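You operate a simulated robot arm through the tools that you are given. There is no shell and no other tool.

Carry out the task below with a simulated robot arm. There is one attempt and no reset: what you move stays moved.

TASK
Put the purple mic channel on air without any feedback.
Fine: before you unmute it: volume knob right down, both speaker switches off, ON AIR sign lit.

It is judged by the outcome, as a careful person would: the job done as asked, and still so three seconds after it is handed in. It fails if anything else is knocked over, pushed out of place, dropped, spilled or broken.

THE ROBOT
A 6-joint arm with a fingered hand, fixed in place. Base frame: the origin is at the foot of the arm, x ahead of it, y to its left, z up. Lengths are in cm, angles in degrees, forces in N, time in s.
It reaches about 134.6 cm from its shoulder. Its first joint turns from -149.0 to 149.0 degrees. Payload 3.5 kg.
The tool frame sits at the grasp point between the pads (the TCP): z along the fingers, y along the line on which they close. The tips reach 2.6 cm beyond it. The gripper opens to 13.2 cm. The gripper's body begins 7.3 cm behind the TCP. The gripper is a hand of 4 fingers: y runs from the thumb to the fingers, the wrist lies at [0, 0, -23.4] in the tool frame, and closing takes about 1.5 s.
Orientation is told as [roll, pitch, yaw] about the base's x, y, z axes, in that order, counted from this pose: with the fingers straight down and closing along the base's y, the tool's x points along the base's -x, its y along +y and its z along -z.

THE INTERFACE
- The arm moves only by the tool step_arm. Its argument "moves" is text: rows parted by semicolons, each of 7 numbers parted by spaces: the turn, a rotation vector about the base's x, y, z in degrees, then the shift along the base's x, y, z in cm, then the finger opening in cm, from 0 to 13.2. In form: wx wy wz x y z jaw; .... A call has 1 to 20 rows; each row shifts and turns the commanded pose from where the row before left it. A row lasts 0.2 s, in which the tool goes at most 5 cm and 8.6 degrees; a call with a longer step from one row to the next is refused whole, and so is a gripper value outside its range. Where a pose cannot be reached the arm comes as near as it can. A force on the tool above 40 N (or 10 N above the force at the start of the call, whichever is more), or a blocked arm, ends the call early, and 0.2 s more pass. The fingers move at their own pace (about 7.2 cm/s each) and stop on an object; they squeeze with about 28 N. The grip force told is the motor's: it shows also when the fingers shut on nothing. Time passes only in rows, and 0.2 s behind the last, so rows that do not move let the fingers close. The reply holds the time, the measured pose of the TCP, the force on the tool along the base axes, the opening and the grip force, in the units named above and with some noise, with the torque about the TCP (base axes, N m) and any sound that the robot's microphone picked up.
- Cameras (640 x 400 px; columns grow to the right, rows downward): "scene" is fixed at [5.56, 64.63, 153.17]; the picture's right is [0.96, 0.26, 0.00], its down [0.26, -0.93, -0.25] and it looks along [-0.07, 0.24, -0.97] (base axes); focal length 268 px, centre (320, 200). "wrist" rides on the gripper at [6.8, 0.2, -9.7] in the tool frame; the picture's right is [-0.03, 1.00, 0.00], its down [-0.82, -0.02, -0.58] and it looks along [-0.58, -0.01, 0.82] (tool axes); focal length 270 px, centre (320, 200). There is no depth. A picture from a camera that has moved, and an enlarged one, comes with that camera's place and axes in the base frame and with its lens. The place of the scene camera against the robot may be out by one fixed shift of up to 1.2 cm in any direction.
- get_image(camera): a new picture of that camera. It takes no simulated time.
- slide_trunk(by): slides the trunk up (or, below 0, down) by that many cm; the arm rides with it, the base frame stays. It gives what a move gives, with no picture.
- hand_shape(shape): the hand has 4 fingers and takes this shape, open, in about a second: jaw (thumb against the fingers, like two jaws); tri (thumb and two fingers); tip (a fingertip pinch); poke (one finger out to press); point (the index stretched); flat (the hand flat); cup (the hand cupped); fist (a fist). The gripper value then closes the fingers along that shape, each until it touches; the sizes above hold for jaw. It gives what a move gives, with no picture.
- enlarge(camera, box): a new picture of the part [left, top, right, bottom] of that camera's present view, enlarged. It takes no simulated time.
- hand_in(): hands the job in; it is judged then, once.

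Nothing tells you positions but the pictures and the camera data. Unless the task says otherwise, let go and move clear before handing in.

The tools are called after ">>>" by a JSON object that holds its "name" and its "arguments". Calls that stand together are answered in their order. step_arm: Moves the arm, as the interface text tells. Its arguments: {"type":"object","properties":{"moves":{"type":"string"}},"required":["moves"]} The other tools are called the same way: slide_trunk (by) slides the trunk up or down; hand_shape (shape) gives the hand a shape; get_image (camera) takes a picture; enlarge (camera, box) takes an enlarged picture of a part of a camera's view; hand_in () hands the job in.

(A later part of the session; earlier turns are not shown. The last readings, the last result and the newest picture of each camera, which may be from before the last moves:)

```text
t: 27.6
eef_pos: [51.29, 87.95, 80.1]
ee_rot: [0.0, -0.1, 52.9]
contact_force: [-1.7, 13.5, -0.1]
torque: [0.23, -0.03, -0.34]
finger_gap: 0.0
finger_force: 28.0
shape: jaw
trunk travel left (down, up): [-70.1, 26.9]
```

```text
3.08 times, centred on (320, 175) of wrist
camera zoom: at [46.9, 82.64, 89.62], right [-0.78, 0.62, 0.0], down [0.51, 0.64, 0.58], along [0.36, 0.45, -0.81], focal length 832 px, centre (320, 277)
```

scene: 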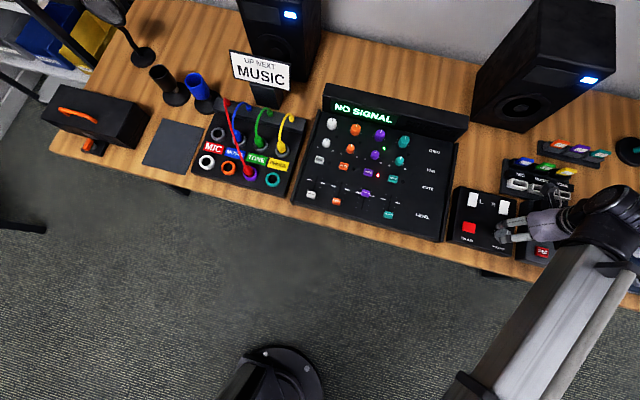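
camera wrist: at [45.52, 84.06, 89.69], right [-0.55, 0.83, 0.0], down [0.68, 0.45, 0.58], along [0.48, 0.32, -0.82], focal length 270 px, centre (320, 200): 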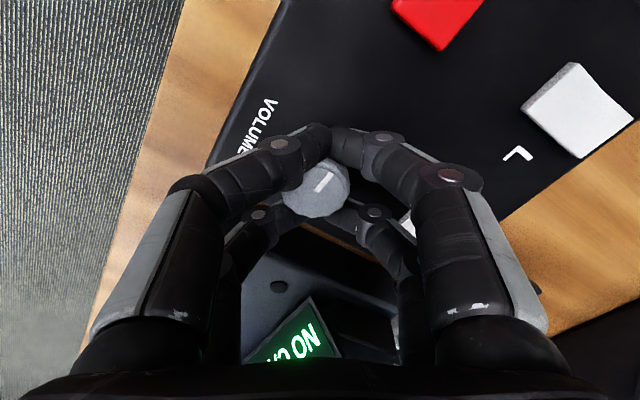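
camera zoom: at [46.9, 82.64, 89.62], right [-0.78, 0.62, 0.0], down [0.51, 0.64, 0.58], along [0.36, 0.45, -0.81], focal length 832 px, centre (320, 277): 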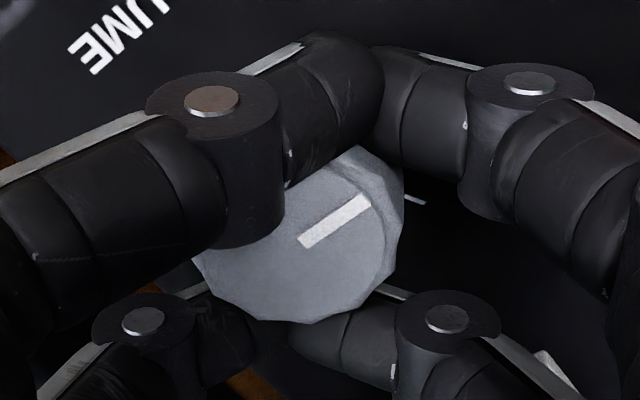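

The hand turned on but the pointer stayed at about 178° with resisting torque, so the knob is at its end stop, on the lowest tick. I'll release and rise.

>>> {"name": "step_arm", "arguments": {"moves": "0 0 0 0 0 0 2;0 0 0 0 0 0 4;0 0 0 0 0 0 6;0 0 0 0 0 0 6;0 0 0 0 0 0 6"}}

>>> {"name": "slide_trunk", "arguments": {"by": 8}}

>>> {"name": "get_image", "arguments": {"camera": "wrist"}}

>>> {"name": "get_image", "arguments": {"camera": "scene"}}

```text
t: 28.8
eef_pos: [51.24, 87.68, 80.22]
ee_rot: [0.1, 0.0, 52.8]
contact_force: [0.2, -0.7, 0.5]
torque: [0.02, 0.01, -0.01]
finger_gap: 5.95
finger_force: 0.1
shape: jaw
trunk travel left (down, up): [-70.1, 26.9]
```

```text
t: 30.0
eef_pos: [51.29, 87.76, 88.14]
ee_rot: [-0.1, 0.0, 52.8]
contact_force: [0.1, 0.1, 0.5]
torque: [0.01, 0.01, 0.01]
finger_gap: 5.95
finger_force: 0.2
shape: jaw
trunk travel left (down, up): [-78.1, 18.9]
```

```text
taken
camera wrist: at [46.84, 82.49, 97.69], right [-0.78, 0.62, 0.0], down [0.51, 0.64, 0.58], along [0.36, 0.45, -0.82], focal length 270 px, centre (320, 200)
```

wrist: 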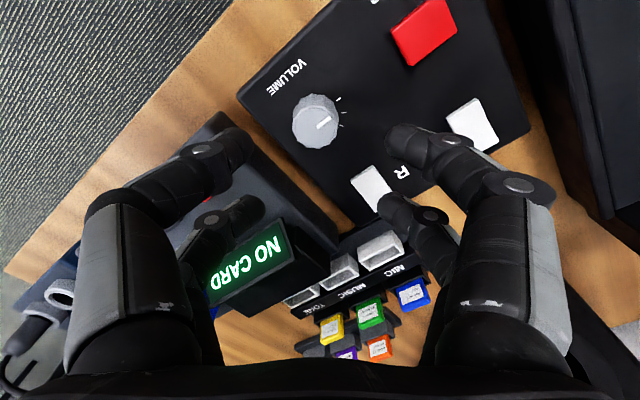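

```text
taken
```

scene: 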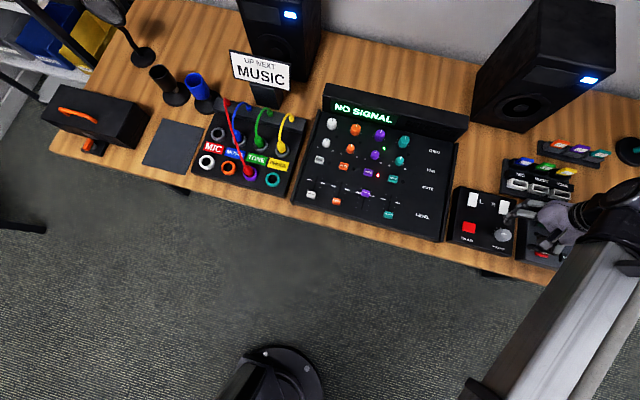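

>>> {"name": "enlarge", "arguments": {"camera": "wrist", "box": [260, 70, 380, 160]}}

>>> {"name": "enlarge", "arguments": {"camera": "scene", "box": [445, 180, 525, 250]}}

>>> {"name": "enlarge", "arguments": {"camera": "wrist", "box": [330, 80, 530, 230]}}

```text
4.44 times, centred on (320, 115) of wrist
camera zoom: at [46.84, 82.49, 97.69], right [-0.78, 0.62, 0.0], down [0.51, 0.64, 0.58], along [0.36, 0.45, -0.82], focal length 1201 px, centre (320, 578)
```

zoom: 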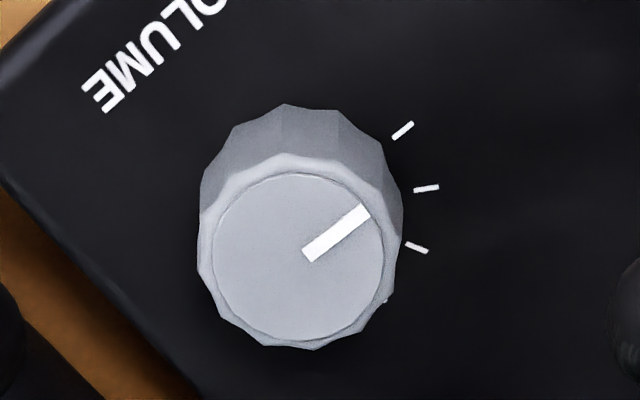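

```text
5.71 times, centred on (485, 215) of scene
camera zoom: at [5.56, 64.63, 153.17], right [0.96, 0.26, 0.0], down [0.26, -0.93, -0.25], along [-0.07, 0.24, -0.97], focal length 1530 px, centre (-623, 114)
```

zoom: 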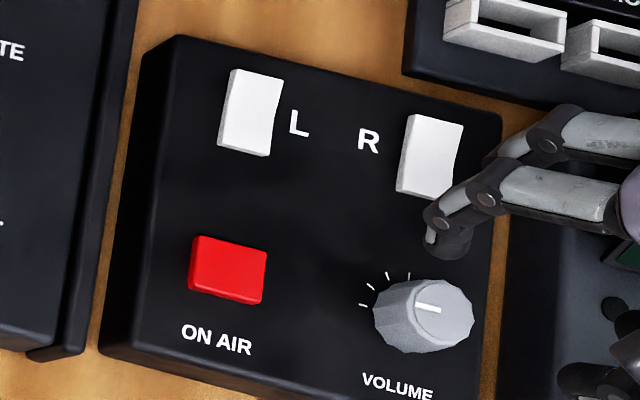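

```text
2.67 times, centred on (430, 155) of wrist
camera zoom: at [46.84, 82.49, 97.69], right [-0.78, 0.62, 0.0], down [0.51, 0.64, 0.58], along [0.36, 0.45, -0.82], focal length 721 px, centre (27, 320)
```

zoom: 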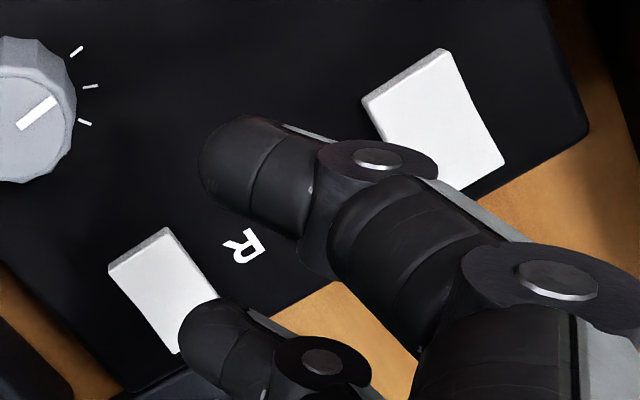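

The knob's pointer is now on the lowest (9 o'clock) tick, so the volume is right down. Next come the rockers: I'll take the "point" shape up here and look at the fingertip from both cameras.

>>> {"name": "hand_shape", "arguments": {"shape": "point"}}

>>> {"name": "get_image", "arguments": {"camera": "wrist"}}

>>> {"name": "enlarge", "arguments": {"camera": "scene", "box": [460, 170, 580, 260]}}

```text
t: 30.9
eef_pos: [51.25, 87.87, 88.25]
ee_rot: [0.0, 0.0, 52.8]
contact_force: [0.2, -0.5, 0.0]
torque: [-0.03, -0.03, -0.02]
finger_gap: 0.0
finger_force: 0.0
shape: point
trunk travel left (down, up): [-78.1, 18.9]
```

```text
taken
camera wrist: at [46.84, 82.48, 97.71], right [-0.78, 0.62, 0.0], down [0.51, 0.64, 0.58], along [0.36, 0.45, -0.82], focal length 270 px, centre (320, 200)
```

wrist: 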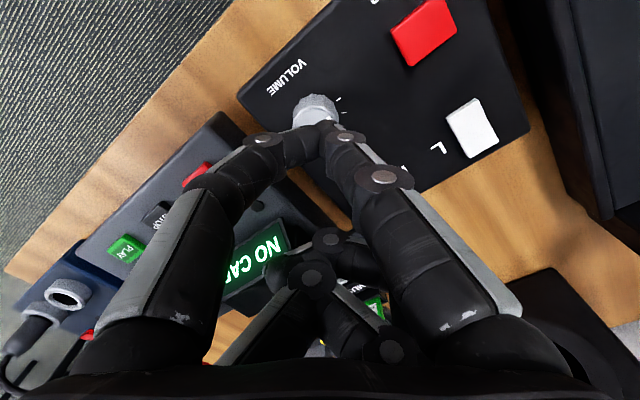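

```text
4.44 times, centred on (520, 215) of scene
camera zoom: at [5.56, 64.63, 153.17], right [0.96, 0.26, 0.0], down [0.26, -0.93, -0.25], along [-0.07, 0.24, -0.97], focal length 1190 px, centre (-569, 133)
```

zoom: 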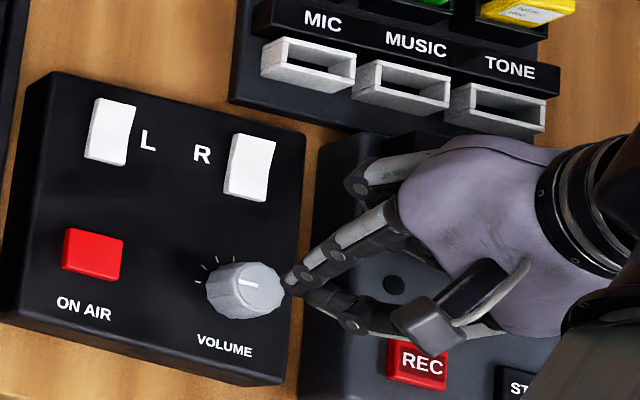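

The index and thumb now meet in a neat point while the other two fingers are curled away. I'll close it fully and see whether this makes a steady pressing tip.

>>> {"name": "step_arm", "arguments": {"moves": "0 0 0 0 0 0 0;0 0 0 0 0 0 0;0 0 0 0 0 0 0;0 0 0 0 0 0 0;0 0 0 0 0 0 0;0 0 0 0 0 0 0"}}

>>> {"name": "get_image", "arguments": {"camera": "wrist"}}

>>> {"name": "enlarge", "arguments": {"camera": "wrist", "box": [220, 80, 460, 230]}}

>>> {"name": "enlarge", "arguments": {"camera": "scene", "box": [480, 190, 560, 250]}}

```text
t: 32.3
eef_pos: [51.37, 87.65, 88.25]
ee_rot: [0.0, -0.1, 52.8]
contact_force: [-0.5, -0.3, -0.6]
torque: [-0.01, -0.02, 0.0]
finger_gap: 0.0
finger_force: 0.0
shape: point
trunk travel left (down, up): [-78.1, 18.9]
```

```text
taken
camera wrist: at [46.84, 82.48, 97.7], right [-0.78, 0.62, 0.0], down [0.51, 0.64, 0.58], along [0.36, 0.45, -0.82], focal length 270 px, centre (320, 200)
```

wrist: 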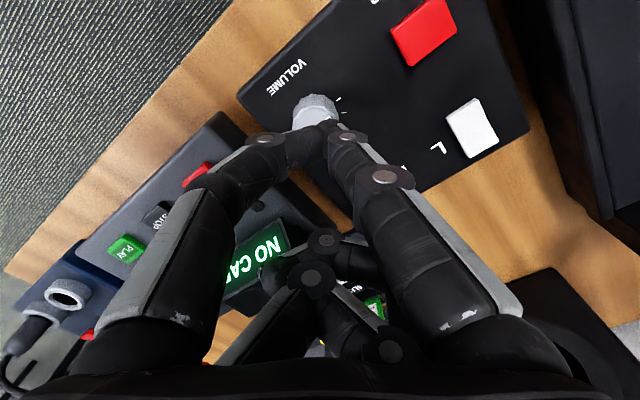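

```text
2.67 times, centred on (340, 155) of wrist
camera zoom: at [46.84, 82.48, 97.7], right [-0.78, 0.62, 0.0], down [0.51, 0.64, 0.58], along [0.36, 0.45, -0.82], focal length 721 px, centre (267, 320)
```

zoom: 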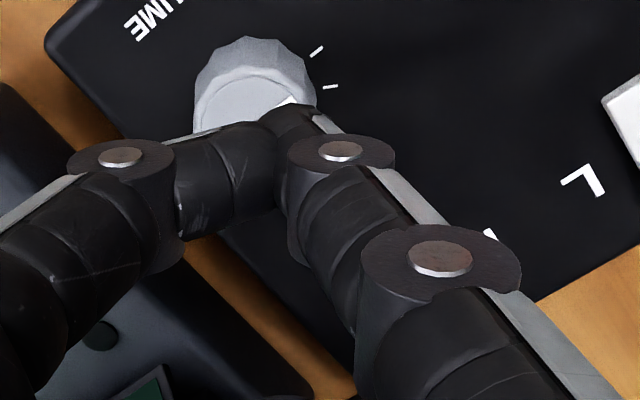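

```text
6.67 times, centred on (520, 220) of scene
camera zoom: at [5.56, 64.63, 153.17], right [0.96, 0.26, 0.0], down [0.26, -0.93, -0.25], along [-0.07, 0.24, -0.97], focal length 1784 px, centre (-1013, 67)
```

zoom: 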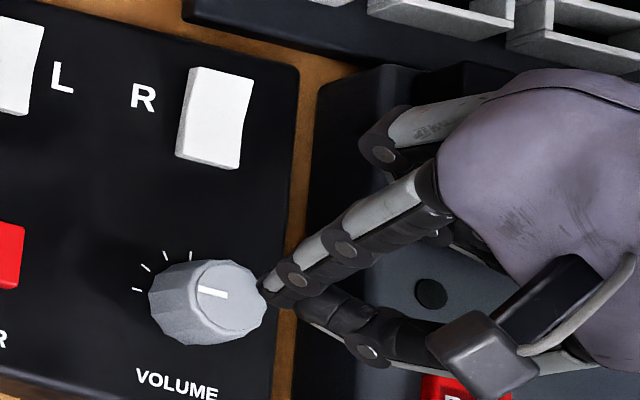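

The index fingertip is the lowest point, with the thumb just beside it. I'll yaw to 90° so the thumb lies to the side (not toward the rocker's near half) and move over the R rocker's far (raised) end.

>>> {"name": "step_arm", "arguments": {"moves": "0 0 7.44 0.1 2.4 0 0;0 0 7.44 0.1 2.4 0 0;0 0 7.44 0.1 2.4 0 0;0 0 7.44 0.1 2.4 0 0;0 0 7.44 0.1 2.4 0 0;0 0 0 0 0 0 0"}}

>>> {"name": "get_image", "arguments": {"camera": "wrist"}}

>>> {"name": "get_image", "arguments": {"camera": "scene"}}

```text
t: 33.7
eef_pos: [51.62, 99.78, 88.12]
ee_rot: [0.1, -0.1, 90.1]
contact_force: [0.7, -1.0, -0.5]
torque: [0.01, -0.05, -0.04]
finger_gap: 0.01
finger_force: 0.1
shape: point
trunk travel left (down, up): [-78.1, 18.9]
```

```text
taken
camera wrist: at [51.37, 93.12, 97.7], right [-1.0, 0.02, 0.0], down [0.02, 0.82, 0.58], along [0.01, 0.58, -0.82], focal length 270 px, centre (320, 200)
```

wrist: 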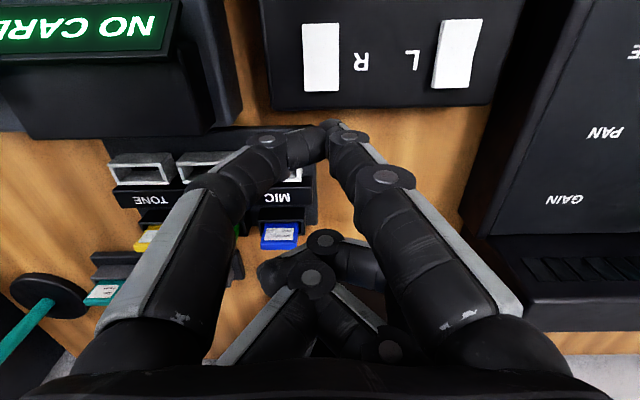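

```text
taken
```

scene: 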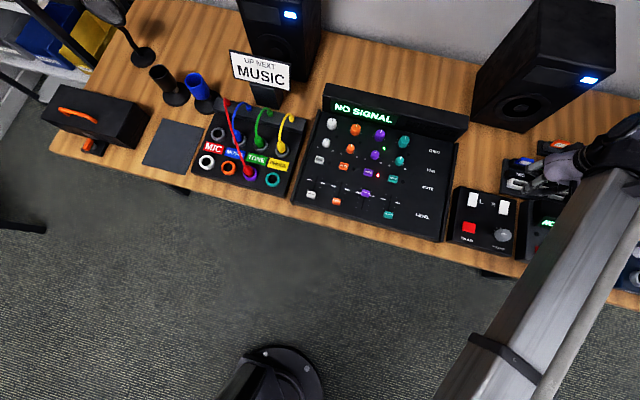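

The tip lines up with R's far end (about (51.1, 97.4)). The thumb side comes near the recorder's display housing, so I'll check that clearance before lowering.

>>> {"name": "enlarge", "arguments": {"camera": "wrist", "box": [100, 0, 360, 180]}}

>>> {"name": "enlarge", "arguments": {"camera": "scene", "box": [440, 130, 600, 260]}}

```text
2.22 times, centred on (230, 90) of wrist
camera zoom: at [51.37, 93.12, 97.7], right [-1.0, 0.02, 0.0], down [0.02, 0.82, 0.58], along [0.01, 0.58, -0.82], focal length 601 px, centre (520, 444)
```

zoom: 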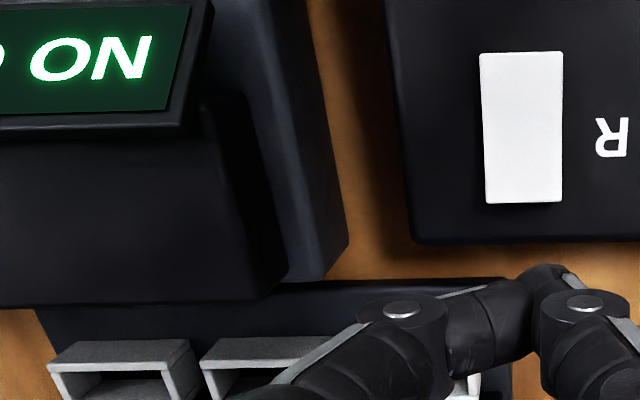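

```text
3.08 times, centred on (520, 195) of scene
camera zoom: at [5.56, 64.63, 153.17], right [0.96, 0.26, 0.0], down [0.26, -0.93, -0.25], along [-0.07, 0.24, -0.97], focal length 824 px, centre (-295, 215)
```

zoom: 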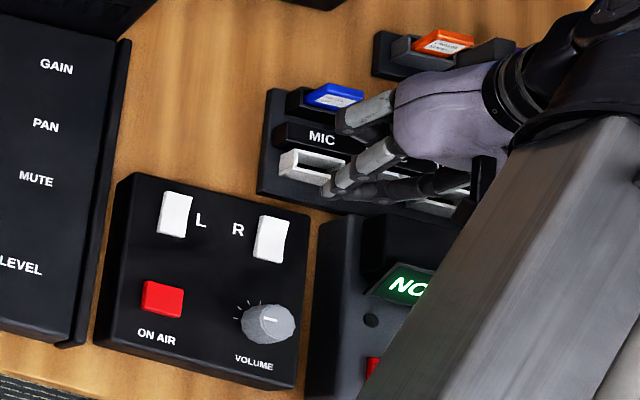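

Clearances are fine: the recorder housing starts at x≈58 while the thumb stays below about 56.5 at that height. I'll lower to just above the rocker.

>>> {"name": "slide_trunk", "arguments": {"by": -6.5}}

>>> {"name": "enlarge", "arguments": {"camera": "wrist", "box": [200, 0, 440, 180]}}

>>> {"name": "enlarge", "arguments": {"camera": "scene", "box": [440, 160, 560, 250]}}

```text
t: 34.7
eef_pos: [51.74, 99.76, 81.73]
ee_rot: [0.0, -0.1, 90.0]
contact_force: [0.3, 0.1, -1.1]
torque: [-0.02, -0.03, 0.01]
finger_gap: 0.0
finger_force: 0.0
shape: point
trunk travel left (down, up): [-71.6, 25.4]
```

```text
2.22 times, centred on (320, 90) of wrist
camera zoom: at [51.37, 93.09, 91.21], right [-1.0, 0.03, 0.0], down [0.02, 0.82, 0.58], along [0.01, 0.58, -0.82], focal length 601 px, centre (320, 444)
```

zoom: 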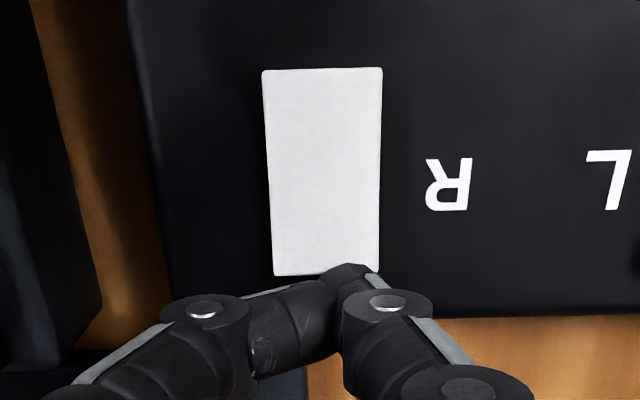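

```text
4.44 times, centred on (500, 205) of scene
camera zoom: at [5.56, 64.63, 153.17], right [0.96, 0.26, 0.0], down [0.26, -0.93, -0.25], along [-0.07, 0.24, -0.97], focal length 1190 px, centre (-480, 178)
```

zoom: 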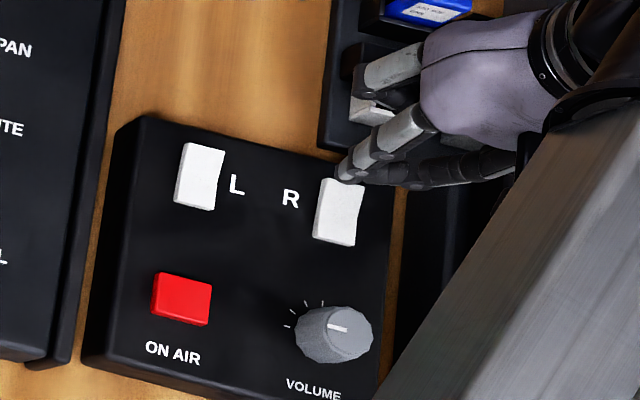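

The fingertip is about to meet the rocker roughly 0.7 cm in from its far edge, as wanted. I'll lower in small steps and watch the force.

>>> {"name": "slide_trunk", "arguments": {"by": -0.8}}

>>> {"name": "slide_trunk", "arguments": {"by": -0.4}}

>>> {"name": "enlarge", "arguments": {"camera": "wrist", "box": [200, 0, 440, 180]}}

```text
t: 35.3
eef_pos: [51.61, 99.89, 81.13]
ee_rot: [-0.1, -0.1, 90.1]
contact_force: [1.0, 5.5, 19.1]
torque: [-0.22, 0.14, -0.05]
finger_gap: 0.0
finger_force: 0.1
shape: point
trunk travel left (down, up): [-70.8, 26.2]
```

```text
t: 35.7
eef_pos: [51.64, 99.87, 81.0]
ee_rot: [0.0, -0.3, 90.0]
contact_force: [-0.2, 2.6, 32.9]
torque: [-0.68, 0.27, -0.03]
finger_gap: 0.01
finger_force: 0.0
shape: point
trunk travel left (down, up): [-70.6, 26.4]
stopped: the force on the tool passed its limit at 43 N (the readings are from after the stop); the commanded pose is now the measured one
```

```text
2.22 times, centred on (320, 90) of wrist
camera zoom: at [51.22, 93.02, 90.56], right [-1.0, 0.03, 0.0], down [0.02, 0.81, 0.58], along [0.02, 0.58, -0.81], focal length 601 px, centre (320, 444)
```

zoom: 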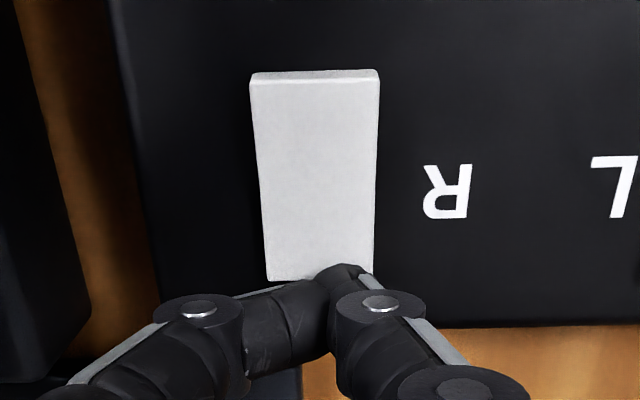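

The rocker's near end now looks raised — it seems to have flipped. I'll lift off and check the speaker lamps.

>>> {"name": "slide_trunk", "arguments": {"by": 3}}

>>> {"name": "get_image", "arguments": {"camera": "scene"}}

>>> {"name": "enlarge", "arguments": {"camera": "wrist", "box": [260, 10, 500, 150]}}

```text
t: 36.4
eef_pos: [51.67, 99.88, 83.73]
ee_rot: [0.1, -0.2, 90.0]
contact_force: [0.5, -0.1, -0.5]
torque: [0.05, 0.01, 0.0]
finger_gap: 0.0
finger_force: 0.0
shape: point
trunk travel left (down, up): [-73.6, 23.4]
```

```text
taken
```

scene: 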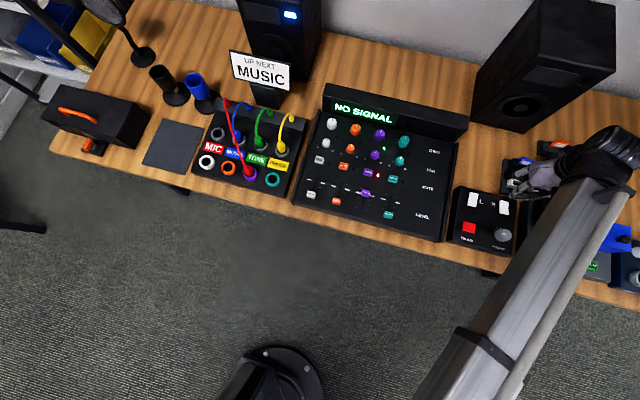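

```text
2.67 times, centred on (380, 80) of wrist
camera zoom: at [51.34, 93.22, 93.18], right [-1.0, 0.03, 0.0], down [0.02, 0.81, 0.58], along [0.01, 0.58, -0.81], focal length 721 px, centre (160, 520)
```

zoom: 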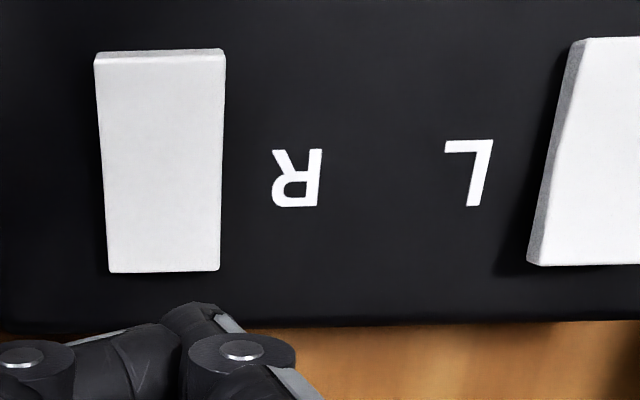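

The right speaker's blue lamp is now out, so R is off. Now I'll move 9 cm toward −x over the L rocker's far end.

>>> {"name": "step_arm", "arguments": {"moves": "0 0 0 -3.02 -0.03 0 0;0 0 0 -3.02 -0.03 0 0;0 0 0 -3.01 -0.04 0 0;0 0 0 0 0 0 0"}}

>>> {"name": "get_image", "arguments": {"camera": "wrist"}}

>>> {"name": "enlarge", "arguments": {"camera": "wrist", "box": [200, 0, 440, 180]}}

```text
t: 37.4
eef_pos: [42.61, 99.77, 83.74]
ee_rot: [0.0, -0.2, 90.0]
contact_force: [0.6, 0.1, 0.0]
torque: [-0.03, -0.02, 0.01]
finger_gap: 0.0
finger_force: 0.1
shape: point
trunk travel left (down, up): [-73.6, 23.4]
```

```text
taken
camera wrist: at [42.38, 93.05, 93.19], right [-1.0, 0.02, 0.0], down [0.02, 0.81, 0.58], along [0.01, 0.58, -0.81], focal length 270 px, centre (320, 200)
```

wrist: 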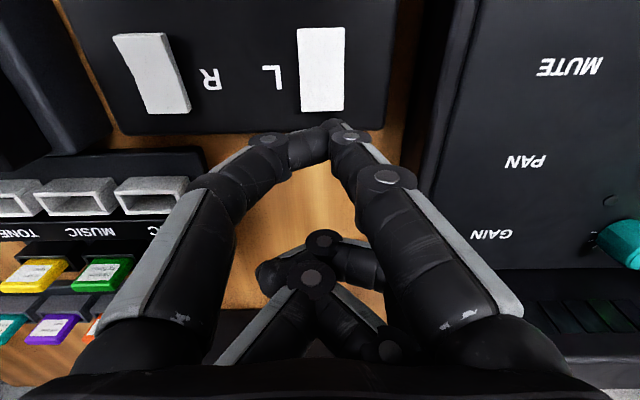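

```text
2.22 times, centred on (320, 90) of wrist
camera zoom: at [42.38, 93.05, 93.19], right [-1.0, 0.02, 0.0], down [0.02, 0.81, 0.58], along [0.01, 0.58, -0.81], focal length 601 px, centre (320, 444)
```

zoom: 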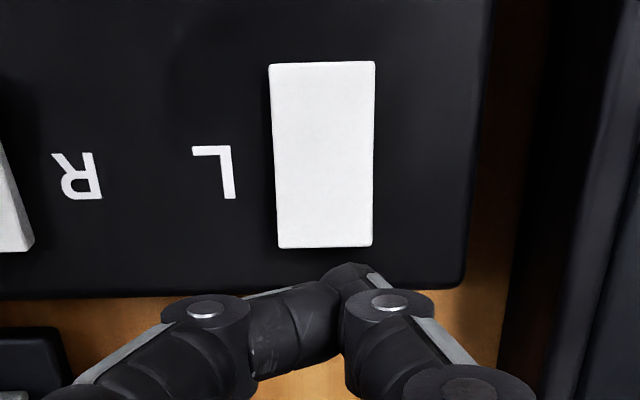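

Same alignment as for R. Lowering and pressing in the same way.

>>> {"name": "slide_trunk", "arguments": {"by": -2.0}}

>>> {"name": "slide_trunk", "arguments": {"by": -0.8}}

>>> {"name": "get_image", "arguments": {"camera": "scene"}}

>>> {"name": "enlarge", "arguments": {"camera": "wrist", "box": [200, 0, 440, 180]}}

```text
t: 38.1
eef_pos: [42.68, 99.94, 81.78]
ee_rot: [0.1, -0.2, 90.0]
contact_force: [1.0, -0.4, 0.5]
torque: [0.0, -0.03, -0.03]
finger_gap: 0.01
finger_force: 0.1
shape: point
trunk travel left (down, up): [-71.6, 25.4]
```

```text
t: 38.7
eef_pos: [42.65, 99.84, 81.12]
ee_rot: [0.0, -0.3, 90.1]
contact_force: [1.7, 6.5, 23.8]
torque: [-0.3, 0.23, -0.06]
finger_gap: 0.01
finger_force: 0.1
shape: point
trunk travel left (down, up): [-70.8, 26.2]
```

```text
taken
```

scene: 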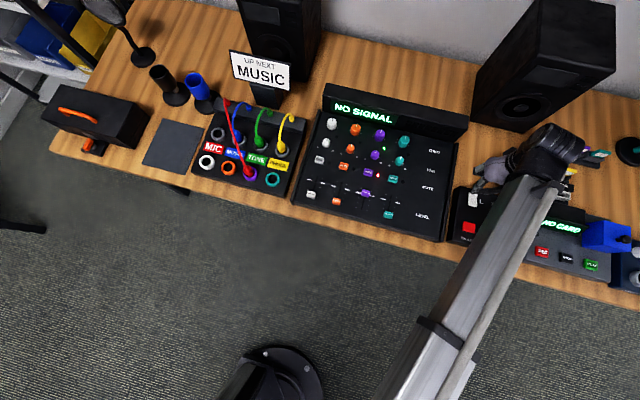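

```text
2.22 times, centred on (320, 90) of wrist
camera zoom: at [42.37, 92.99, 90.59], right [-1.0, 0.02, 0.0], down [0.02, 0.81, 0.58], along [0.01, 0.58, -0.81], focal length 601 px, centre (320, 444)
```

zoom: 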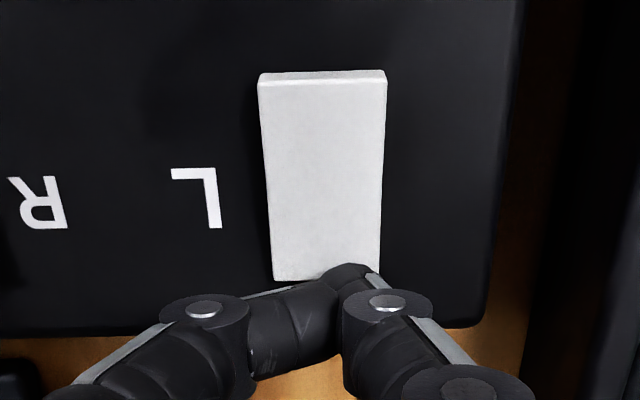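

Both speaker lamps are out now. I'll lift off and move over the ON AIR button.

>>> {"name": "slide_trunk", "arguments": {"by": 4}}

>>> {"name": "step_arm", "arguments": {"moves": "0 0 0 0 -3.2 0 0;0 0 0 0 -3.2 0 0;0 0 0 0 -3.2 0 0;0 0 0 0 0 0 0"}}

>>> {"name": "get_image", "arguments": {"camera": "wrist"}}

>>> {"name": "get_image", "arguments": {"camera": "scene"}}

```text
t: 39.5
eef_pos: [42.67, 99.79, 84.92]
ee_rot: [0.0, -0.1, 90.0]
contact_force: [-0.1, 0.0, -0.5]
torque: [-0.01, 0.0, 0.01]
finger_gap: 0.0
finger_force: 0.0
shape: point
trunk travel left (down, up): [-74.8, 22.2]
```

```text
t: 40.5
eef_pos: [42.95, 90.29, 84.93]
ee_rot: [-0.1, -0.3, 90.0]
contact_force: [0.3, -0.3, 0.4]
torque: [0.02, 0.0, -0.03]
finger_gap: 0.0
finger_force: 0.0
shape: point
trunk travel left (down, up): [-74.8, 22.2]
```

```text
taken
camera wrist: at [42.55, 83.49, 94.39], right [-1.0, 0.02, 0.0], down [0.02, 0.81, 0.58], along [0.01, 0.58, -0.81], focal length 270 px, centre (320, 200)
```

wrist: 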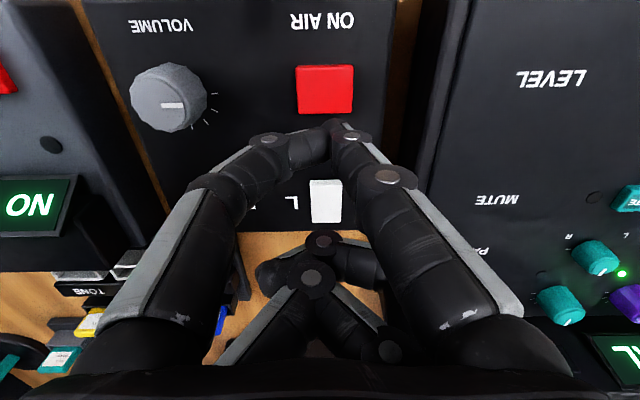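

```text
taken
```

scene: 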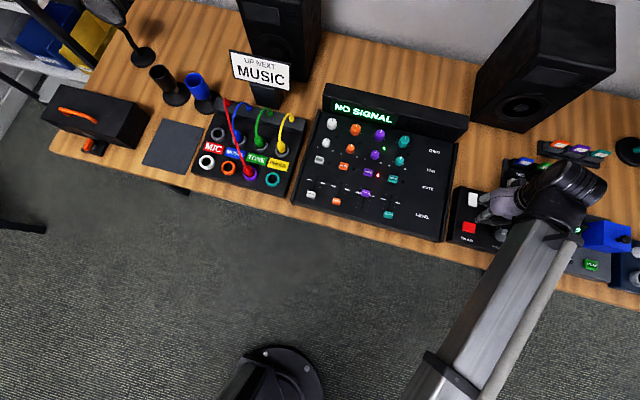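

The fingertip lines up with the middle of the red ON AIR button. I'll lower and press in small steps.

>>> {"name": "slide_trunk", "arguments": {"by": -3.2}}

>>> {"name": "enlarge", "arguments": {"camera": "wrist", "box": [200, 20, 440, 180]}}

>>> {"name": "slide_trunk", "arguments": {"by": -0.5}}

```text
t: 41.3
eef_pos: [42.88, 90.36, 81.74]
ee_rot: [0.1, -0.3, 90.1]
contact_force: [1.1, 0.3, 0.8]
torque: [0.02, -0.02, 0.02]
finger_gap: 0.02
finger_force: 0.1
shape: point
trunk travel left (down, up): [-71.6, 25.4]
```

```text
2.50 times, centred on (320, 100) of wrist
camera zoom: at [42.54, 83.49, 91.19], right [-1.0, 0.02, 0.0], down [0.02, 0.81, 0.58], along [0.01, 0.58, -0.81], focal length 676 px, centre (320, 450)
```

zoom: 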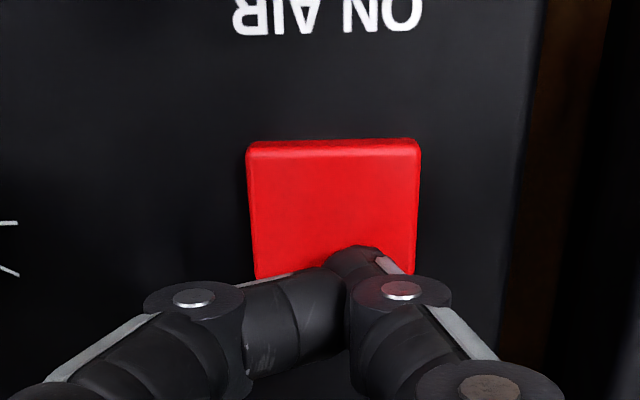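

```text
t: 41.8
eef_pos: [42.77, 90.37, 81.24]
ee_rot: [0.0, -0.2, 90.0]
contact_force: [0.1, 0.5, 0.3]
torque: [0.01, 0.03, 0.03]
finger_gap: 0.01
finger_force: 0.0
shape: point
trunk travel left (down, up): [-71.1, 25.9]
```

No contact yet; I'll continue in small steps.

>>> {"name": "slide_trunk", "arguments": {"by": -0.4}}

>>> {"name": "slide_trunk", "arguments": {"by": -0.3}}

>>> {"name": "get_image", "arguments": {"camera": "scene"}}

>>> {"name": "enlarge", "arguments": {"camera": "wrist", "box": [200, 20, 440, 180]}}

```text
t: 42.3
eef_pos: [42.79, 90.26, 80.82]
ee_rot: [0.0, -0.2, 90.0]
contact_force: [0.4, 1.2, 6.3]
torque: [-0.05, 0.08, 0.02]
finger_gap: 0.0
finger_force: 0.1
shape: point
trunk travel left (down, up): [-70.7, 26.3]
heard: click
```

```text
t: 42.9
eef_pos: [42.76, 90.28, 80.55]
ee_rot: [0.0, -0.1, 90.0]
contact_force: [0.7, 2.5, 13.8]
torque: [-0.13, 0.1, -0.05]
finger_gap: 0.01
finger_force: 0.0
shape: point
trunk travel left (down, up): [-70.4, 26.6]
```

```text
taken
```

scene: 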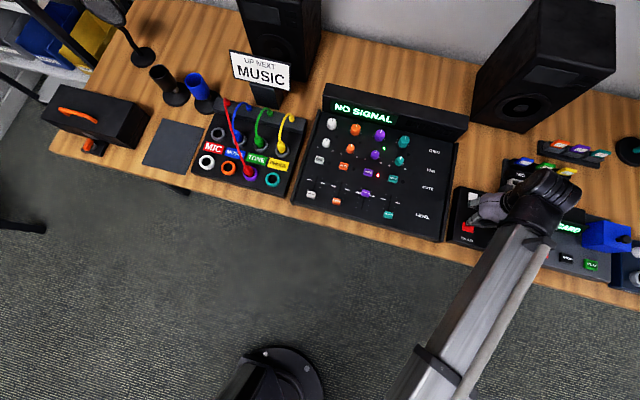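

```text
2.50 times, centred on (320, 100) of wrist
camera zoom: at [42.51, 83.47, 90.08], right [-1.0, 0.02, 0.0], down [0.02, 0.81, 0.58], along [0.01, 0.58, -0.81], focal length 676 px, centre (320, 450)
```

zoom: 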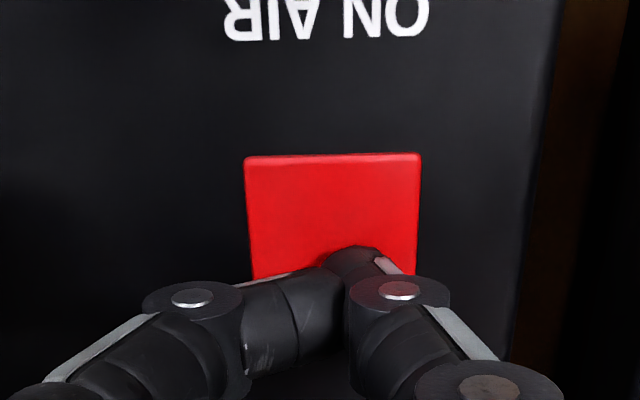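

A click was heard as the ON AIR button was pressed. I'll lift off and look for the ON AIR sign to confirm that it is lit.

>>> {"name": "slide_trunk", "arguments": {"by": 5}}

>>> {"name": "get_image", "arguments": {"camera": "wrist"}}

>>> {"name": "enlarge", "arguments": {"camera": "scene", "box": [300, 70, 480, 170]}}

>>> {"name": "enlarge", "arguments": {"camera": "scene", "box": [440, 0, 640, 140]}}

>>> {"name": "enlarge", "arguments": {"camera": "scene", "box": [0, 0, 340, 180]}}

```text
t: 43.8
eef_pos: [42.85, 90.23, 85.53]
ee_rot: [0.0, -0.1, 90.0]
contact_force: [0.3, -0.6, -0.4]
torque: [0.06, -0.01, 0.01]
finger_gap: 0.01
finger_force: 0.2
shape: point
trunk travel left (down, up): [-75.4, 21.6]
```

```text
taken
camera wrist: at [42.55, 83.52, 94.96], right [-1.0, 0.03, 0.0], down [0.02, 0.81, 0.58], along [0.01, 0.58, -0.81], focal length 270 px, centre (320, 200)
```

wrist: 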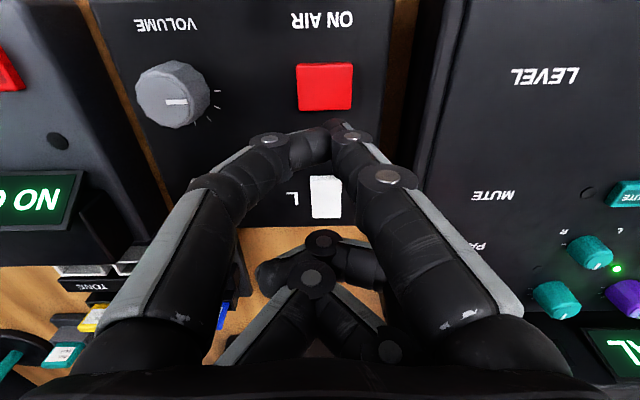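

```text
3.56 times, centred on (390, 120) of scene
camera zoom: at [5.56, 64.63, 153.17], right [0.96, 0.26, 0.0], down [0.26, -0.93, -0.25], along [-0.07, 0.24, -0.97], focal length 952 px, centre (71, 484)
```

zoom: 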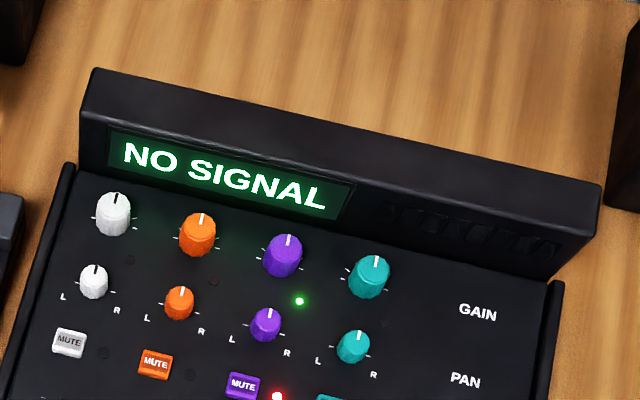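

```text
2.86 times, centred on (540, 70) of scene
camera zoom: at [5.56, 64.63, 153.17], right [0.96, 0.26, 0.0], down [0.26, -0.93, -0.25], along [-0.07, 0.24, -0.97], focal length 765 px, centre (-309, 571)
```

zoom: 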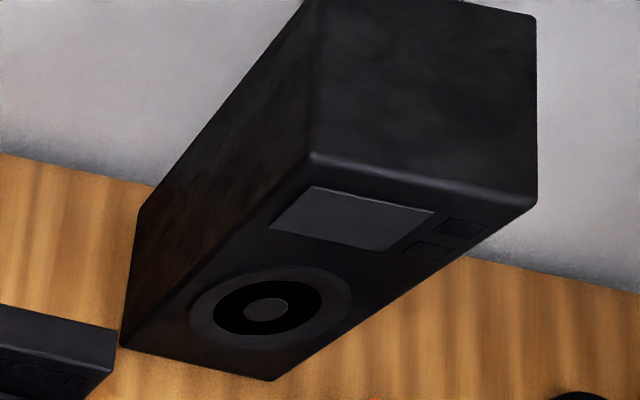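

```text
1.88 times, centred on (170, 90) of scene
camera zoom: at [5.56, 64.63, 153.17], right [0.96, 0.26, 0.0], down [0.26, -0.93, -0.25], along [-0.07, 0.24, -0.97], focal length 504 px, centre (602, 407)
```

zoom: 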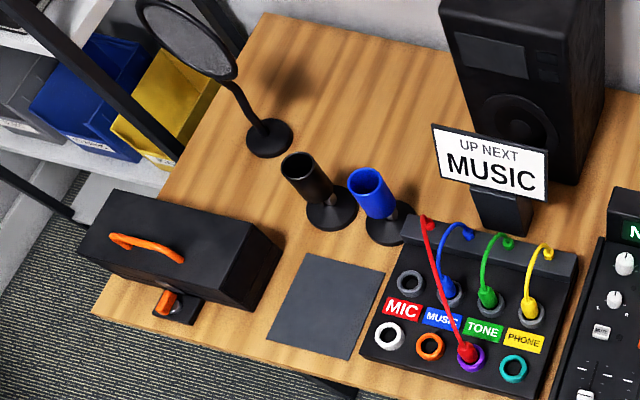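

Both speaker lamps are out but the ON AIR sign isn't in the fixed camera's view; it is probably up on the wall. I'll raise the arm well clear, back off, and tilt the hand so the wrist camera looks at the wall.

>>> {"name": "slide_trunk", "arguments": {"by": 18}}

>>> {"name": "step_arm", "arguments": {"moves": "0 0 0 -3 -4 0 0;0 0 0 -3 -4 0 0;0 0 0 -3 -4 0 0;0 0 0 -3 -4 0 0;8 0 0 0 0 0 0;8 0 0 0 0 0 0;8 0 0 0 0 0 0;8 0 0 0 0 0 0;8 0 0 0 0 0 0;0 0 0 0 0 0 0"}}

>>> {"name": "get_image", "arguments": {"camera": "wrist"}}

```text
t: 45.8
eef_pos: [42.88, 90.2, 103.47]
ee_rot: [0.1, -0.2, 90.0]
contact_force: [-0.4, 0.2, -0.1]
torque: [-0.02, -0.02, 0.0]
finger_gap: 0.01
finger_force: 0.1
shape: point
trunk travel left (down, up): [-93.4, 3.6]
```

```text
t: 48.0
eef_pos: [30.93, 74.17, 108.97]
ee_rot: [0.1, -40.2, 89.9]
contact_force: [0.1, 0.6, 0.2]
torque: [0.01, -0.03, -0.01]
finger_gap: 0.02
finger_force: 0.1
shape: point
out of reach, approached as far as the arm can: row 6, 7, 8, 9
trunk travel left (down, up): [-93.4, 3.6]
```

```text
taken
camera wrist: at [30.57, 62.91, 111.81], right [-1.0, 0.02, 0.02], down [0.02, 0.25, 0.97], along [0.01, 0.97, -0.25], focal length 270 px, centre (320, 200)
```

wrist: 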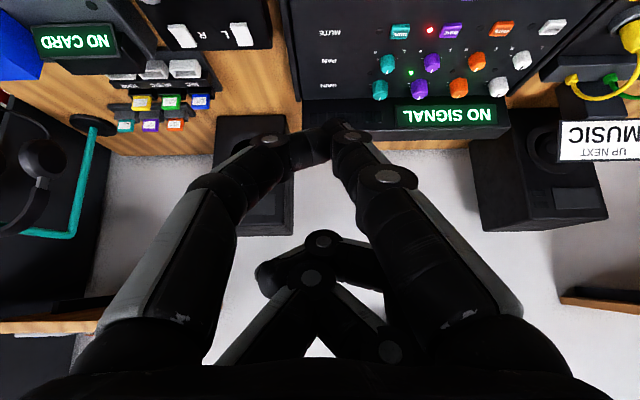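

The camera now sees the wall upside-down, hidden partly by the hand. I'll tilt further to look higher up.

>>> {"name": "step_arm", "arguments": {"moves": "8 0 0 0 0 0 0;8 0 0 0 0 0 0;8 0 0 0 0 0 0;8 0 0 0 0 0 0;0 0 0 0 0 0 0"}}

>>> {"name": "get_image", "arguments": {"camera": "wrist"}}

```text
t: 49.2
eef_pos: [30.88, 74.3, 119.69]
ee_rot: [-0.3, -72.1, 90.2]
contact_force: [-0.4, 0.3, -0.1]
torque: [0.0, 0.01, 0.01]
finger_gap: 0.01
finger_force: 0.1
shape: point
out of reach, approached as far as the arm can: row 1, 2, 3, 4
trunk travel left (down, up): [-93.4, 3.6]
```

```text
taken
camera wrist: at [30.54, 63.12, 115.97], right [-1.0, 0.01, 0.02], down [0.02, -0.3, 0.95], along [0.01, 0.95, 0.3], focal length 270 px, centre (320, 200)
```

wrist: 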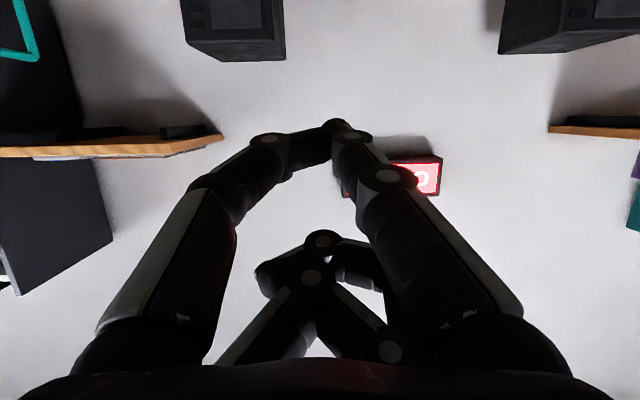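

There's a red sign on the wall just behind the index finger. I'll zoom in on it and shift the view to see it whole.

>>> {"name": "step_arm", "arguments": {"moves": "0 0 0 4 0 0 0;0 0 0 4 0 0 0;0 0 0 2 0 0 0;0 0 0 0 0 0 0"}}

>>> {"name": "get_image", "arguments": {"camera": "wrist"}}

>>> {"name": "enlarge", "arguments": {"camera": "wrist", "box": [340, 120, 560, 240]}}

```text
t: 50.2
eef_pos: [40.83, 74.31, 119.65]
ee_rot: [0.0, -72.2, 90.1]
contact_force: [-0.1, -0.2, 0.2]
torque: [-0.04, 0.01, 0.0]
finger_gap: 0.0
finger_force: 0.1
shape: point
trunk travel left (down, up): [-93.4, 3.6]
```

```text
taken
camera wrist: at [40.55, 63.09, 115.97], right [-1.0, 0.01, 0.02], down [0.02, -0.3, 0.95], along [0.01, 0.95, 0.3], focal length 270 px, centre (320, 200)
```

wrist: 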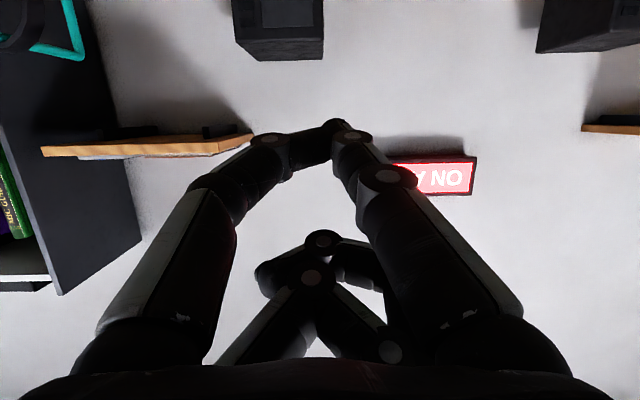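

```text
2.91 times, centred on (450, 180) of wrist
camera zoom: at [40.55, 63.09, 115.97], right [-1.0, 0.01, 0.02], down [0.02, -0.3, 0.95], along [0.01, 0.95, 0.3], focal length 786 px, centre (-58, 258)
```

zoom: 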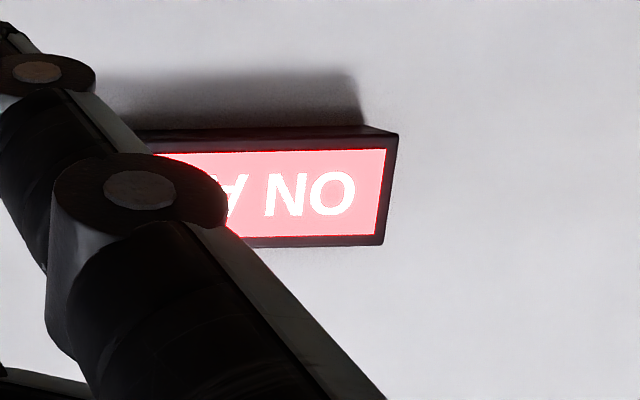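

The ON AIR sign is lit. Volume is down, both speakers are off and the sign is lit, so now the purple MUTE may be pressed; I'll level the hand again and turn it toward yaw −90 over free space in front of the desk.

>>> {"name": "step_arm", "arguments": {"moves": "-8 0 0 -2 0 0 0;-8 0 0 -2 0 0 0;-8 0 0 -2 0 0 0;-8 0 0 -2 0 0 0;-8 0 0 -2 0 0 0;-8 0 0 -2 0 0 0;-8 0 0 -2 0 0 0;-8 0 0 -2 0 0 0;-8 0 0 -2 0 0 0;0 0 0 0 0 0 0"}}

>>> {"name": "step_arm", "arguments": {"moves": "0 0 -8.5 0 0 0 0;0 0 -8.5 0 0 0 0;0 0 -8.5 0 0 0 0;0 0 -8.5 0 0 0 0;0 0 -8.5 0 0 0 0;0 0 -8.5 0 0 0 0;0 0 -8.5 0 0 0 0;0 0 -8.5 0 0 0 0;0 0 -8.5 0 0 0 0;0 0 -8.5 0 0 0 0;0 0 -8.5 0 0 0 0;0 0 -8.5 0 0 0 0;0 0 -8.5 0 0 0 0;0 0 -8.5 0 0 0 0;0 0 -8.5 0 0 0 0;0 0 -8.5 0 0 0 0;0 0 -8.5 0 0 0 0;0 0 -8.5 0 0 0 0;0 0 -8.5 0 0 0 0;0 0 -8.5 0 0 0 0"}}

>>> {"name": "get_image", "arguments": {"camera": "wrist"}}

>>> {"name": "get_image", "arguments": {"camera": "scene"}}

```text
t: 52.4
eef_pos: [22.75, 74.25, 103.47]
ee_rot: [0.0, -0.1, 90.0]
contact_force: [-1.1, 0.0, -1.5]
torque: [0.03, 0.03, -0.03]
finger_gap: 0.02
finger_force: 0.0
shape: point
out of reach, approached as far as the arm can: row 1, 2, 3, 4, 5, 6, 7, 8
trunk travel left (down, up): [-93.4, 3.6]
```

```text
t: 56.6
eef_pos: [22.93, 74.22, 103.52]
ee_rot: [0.1, -0.2, -80.2]
contact_force: [0.1, 1.1, 0.2]
torque: [0.0, 0.01, -0.01]
finger_gap: 0.0
finger_force: 0.1
shape: point
trunk travel left (down, up): [-93.4, 3.6]
```

```text
taken
camera wrist: at [21.75, 81.15, 112.98], right [0.99, 0.15, 0.0], down [0.12, -0.81, 0.58], along [0.08, -0.57, -0.81], focal length 270 px, centre (320, 200)
```

wrist: 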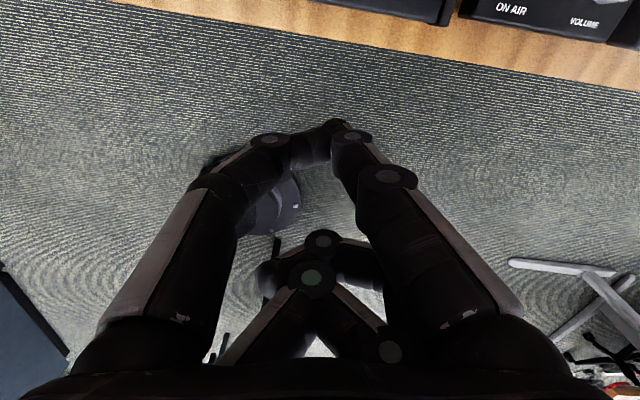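

```text
taken
```

scene: 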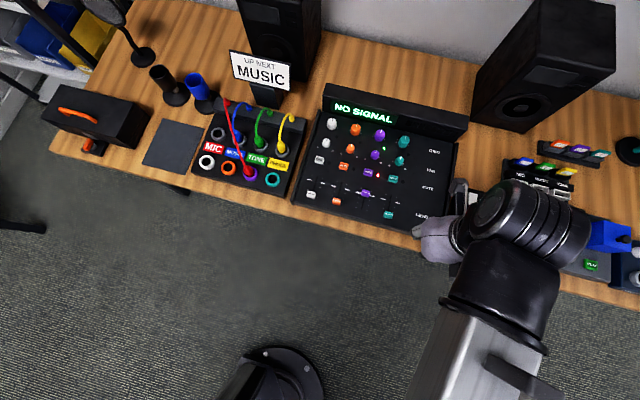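

Now I'll move over the purple MUTE button at this height and take a careful look from the wrist camera.

>>> {"name": "step_arm", "arguments": {"moves": "0 0 -4.9 -2.44 3.6 0 0;0 0 -4.9 -2.44 3.6 0 0;0 0 0 -2.44 3.6 0 0;0 0 0 -2.44 3.6 0 0;0 0 0 -2.44 3.6 0 0;0 0 0 0 0 0 0"}}

>>> {"name": "get_image", "arguments": {"camera": "wrist"}}

>>> {"name": "enlarge", "arguments": {"camera": "wrist", "box": [200, 0, 440, 140]}}

>>> {"name": "get_image", "arguments": {"camera": "scene"}}

```text
t: 58.0
eef_pos: [10.64, 92.36, 103.65]
ee_rot: [0.0, -0.2, -89.8]
contact_force: [0.4, 0.9, 0.6]
torque: [0.01, 0.01, 0.0]
finger_gap: 0.0
finger_force: 0.1
shape: point
trunk travel left (down, up): [-93.4, 3.6]
```

```text
taken
camera wrist: at [10.59, 99.27, 112.99], right [1.0, -0.02, 0.0], down [-0.02, -0.81, 0.58], along [-0.01, -0.58, -0.81], focal length 270 px, centre (320, 200)
```

wrist: 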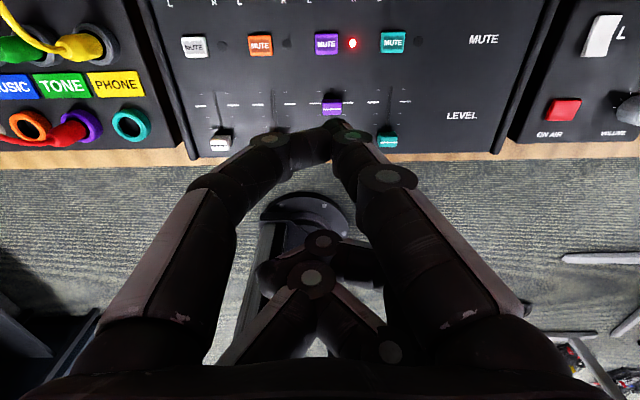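

```text
2.67 times, centred on (320, 70) of wrist
camera zoom: at [10.59, 99.27, 112.99], right [1.0, -0.02, 0.0], down [-0.02, -0.81, 0.58], along [-0.01, -0.58, -0.81], focal length 721 px, centre (320, 547)
```

zoom: 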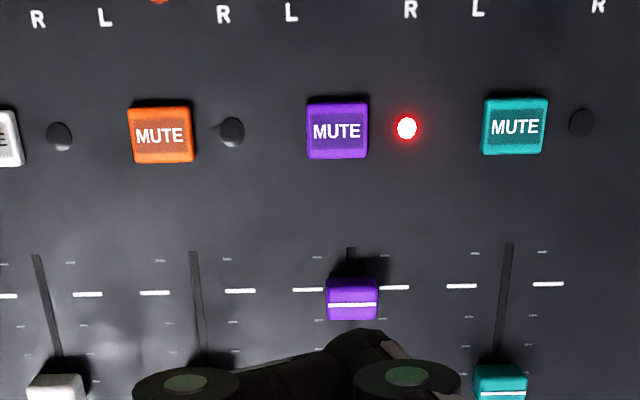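

```text
taken
```

scene: 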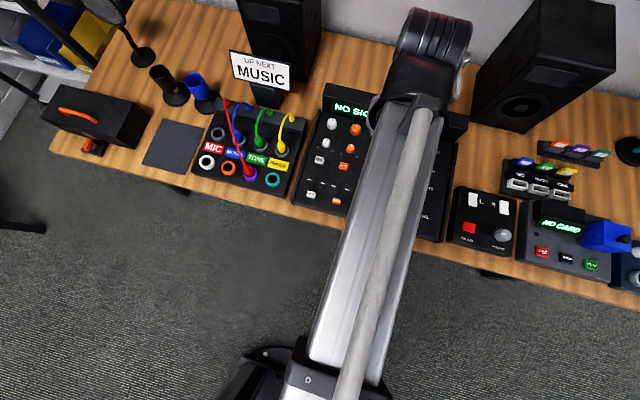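

The purple MUTE button (LED red = muted) lies at about (11.35, 96.1), z≈78. I'll shift so the fingertip is above it and lower most of the way.

>>> {"name": "step_arm", "arguments": {"moves": "0 0 0 0.2 1.3 0 0;0 0 0 0 0 0 0"}}

>>> {"name": "slide_trunk", "arguments": {"by": -15}}

>>> {"name": "get_image", "arguments": {"camera": "wrist"}}

>>> {"name": "enlarge", "arguments": {"camera": "wrist", "box": [200, 0, 440, 140]}}

```text
t: 58.6
eef_pos: [10.88, 93.66, 103.52]
ee_rot: [0.0, -0.3, -89.8]
contact_force: [-0.6, 0.1, 0.0]
torque: [-0.04, 0.0, -0.01]
finger_gap: 0.0
finger_force: 0.0
shape: point
trunk travel left (down, up): [-93.4, 3.6]
```

```text
t: 60.3
eef_pos: [10.87, 93.57, 88.54]
ee_rot: [0.1, -0.2, -89.8]
contact_force: [1.1, 0.4, 0.5]
torque: [0.01, -0.01, 0.01]
finger_gap: 0.0
finger_force: 0.2
shape: point
trunk travel left (down, up): [-78.4, 18.6]
```

```text
taken
camera wrist: at [10.9, 100.55, 97.99], right [1.0, -0.02, 0.0], down [-0.02, -0.81, 0.58], along [-0.01, -0.58, -0.81], focal length 270 px, centre (320, 200)
```

wrist: 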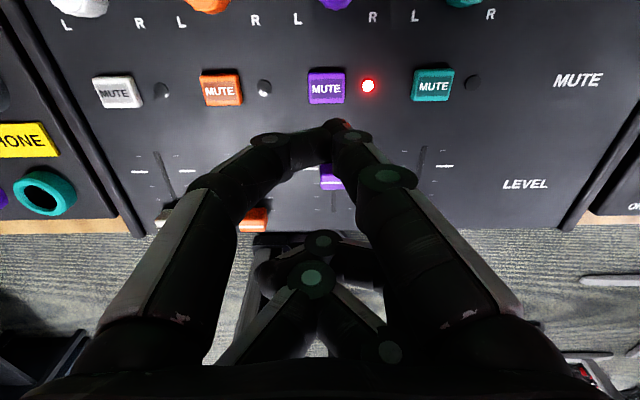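

```text
2.67 times, centred on (320, 70) of wrist
camera zoom: at [10.9, 100.55, 97.99], right [1.0, -0.02, 0.0], down [-0.02, -0.81, 0.58], along [-0.01, -0.58, -0.81], focal length 721 px, centre (320, 547)
```

zoom: 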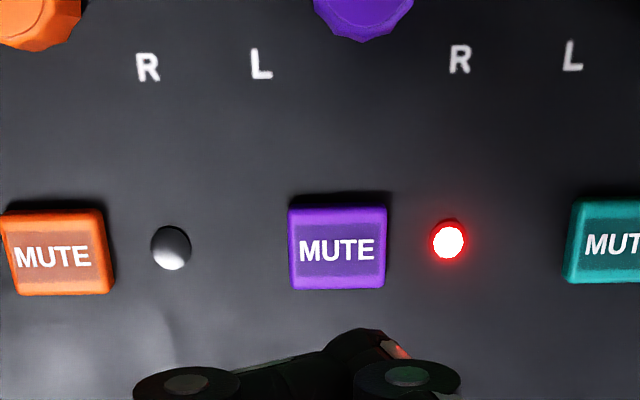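

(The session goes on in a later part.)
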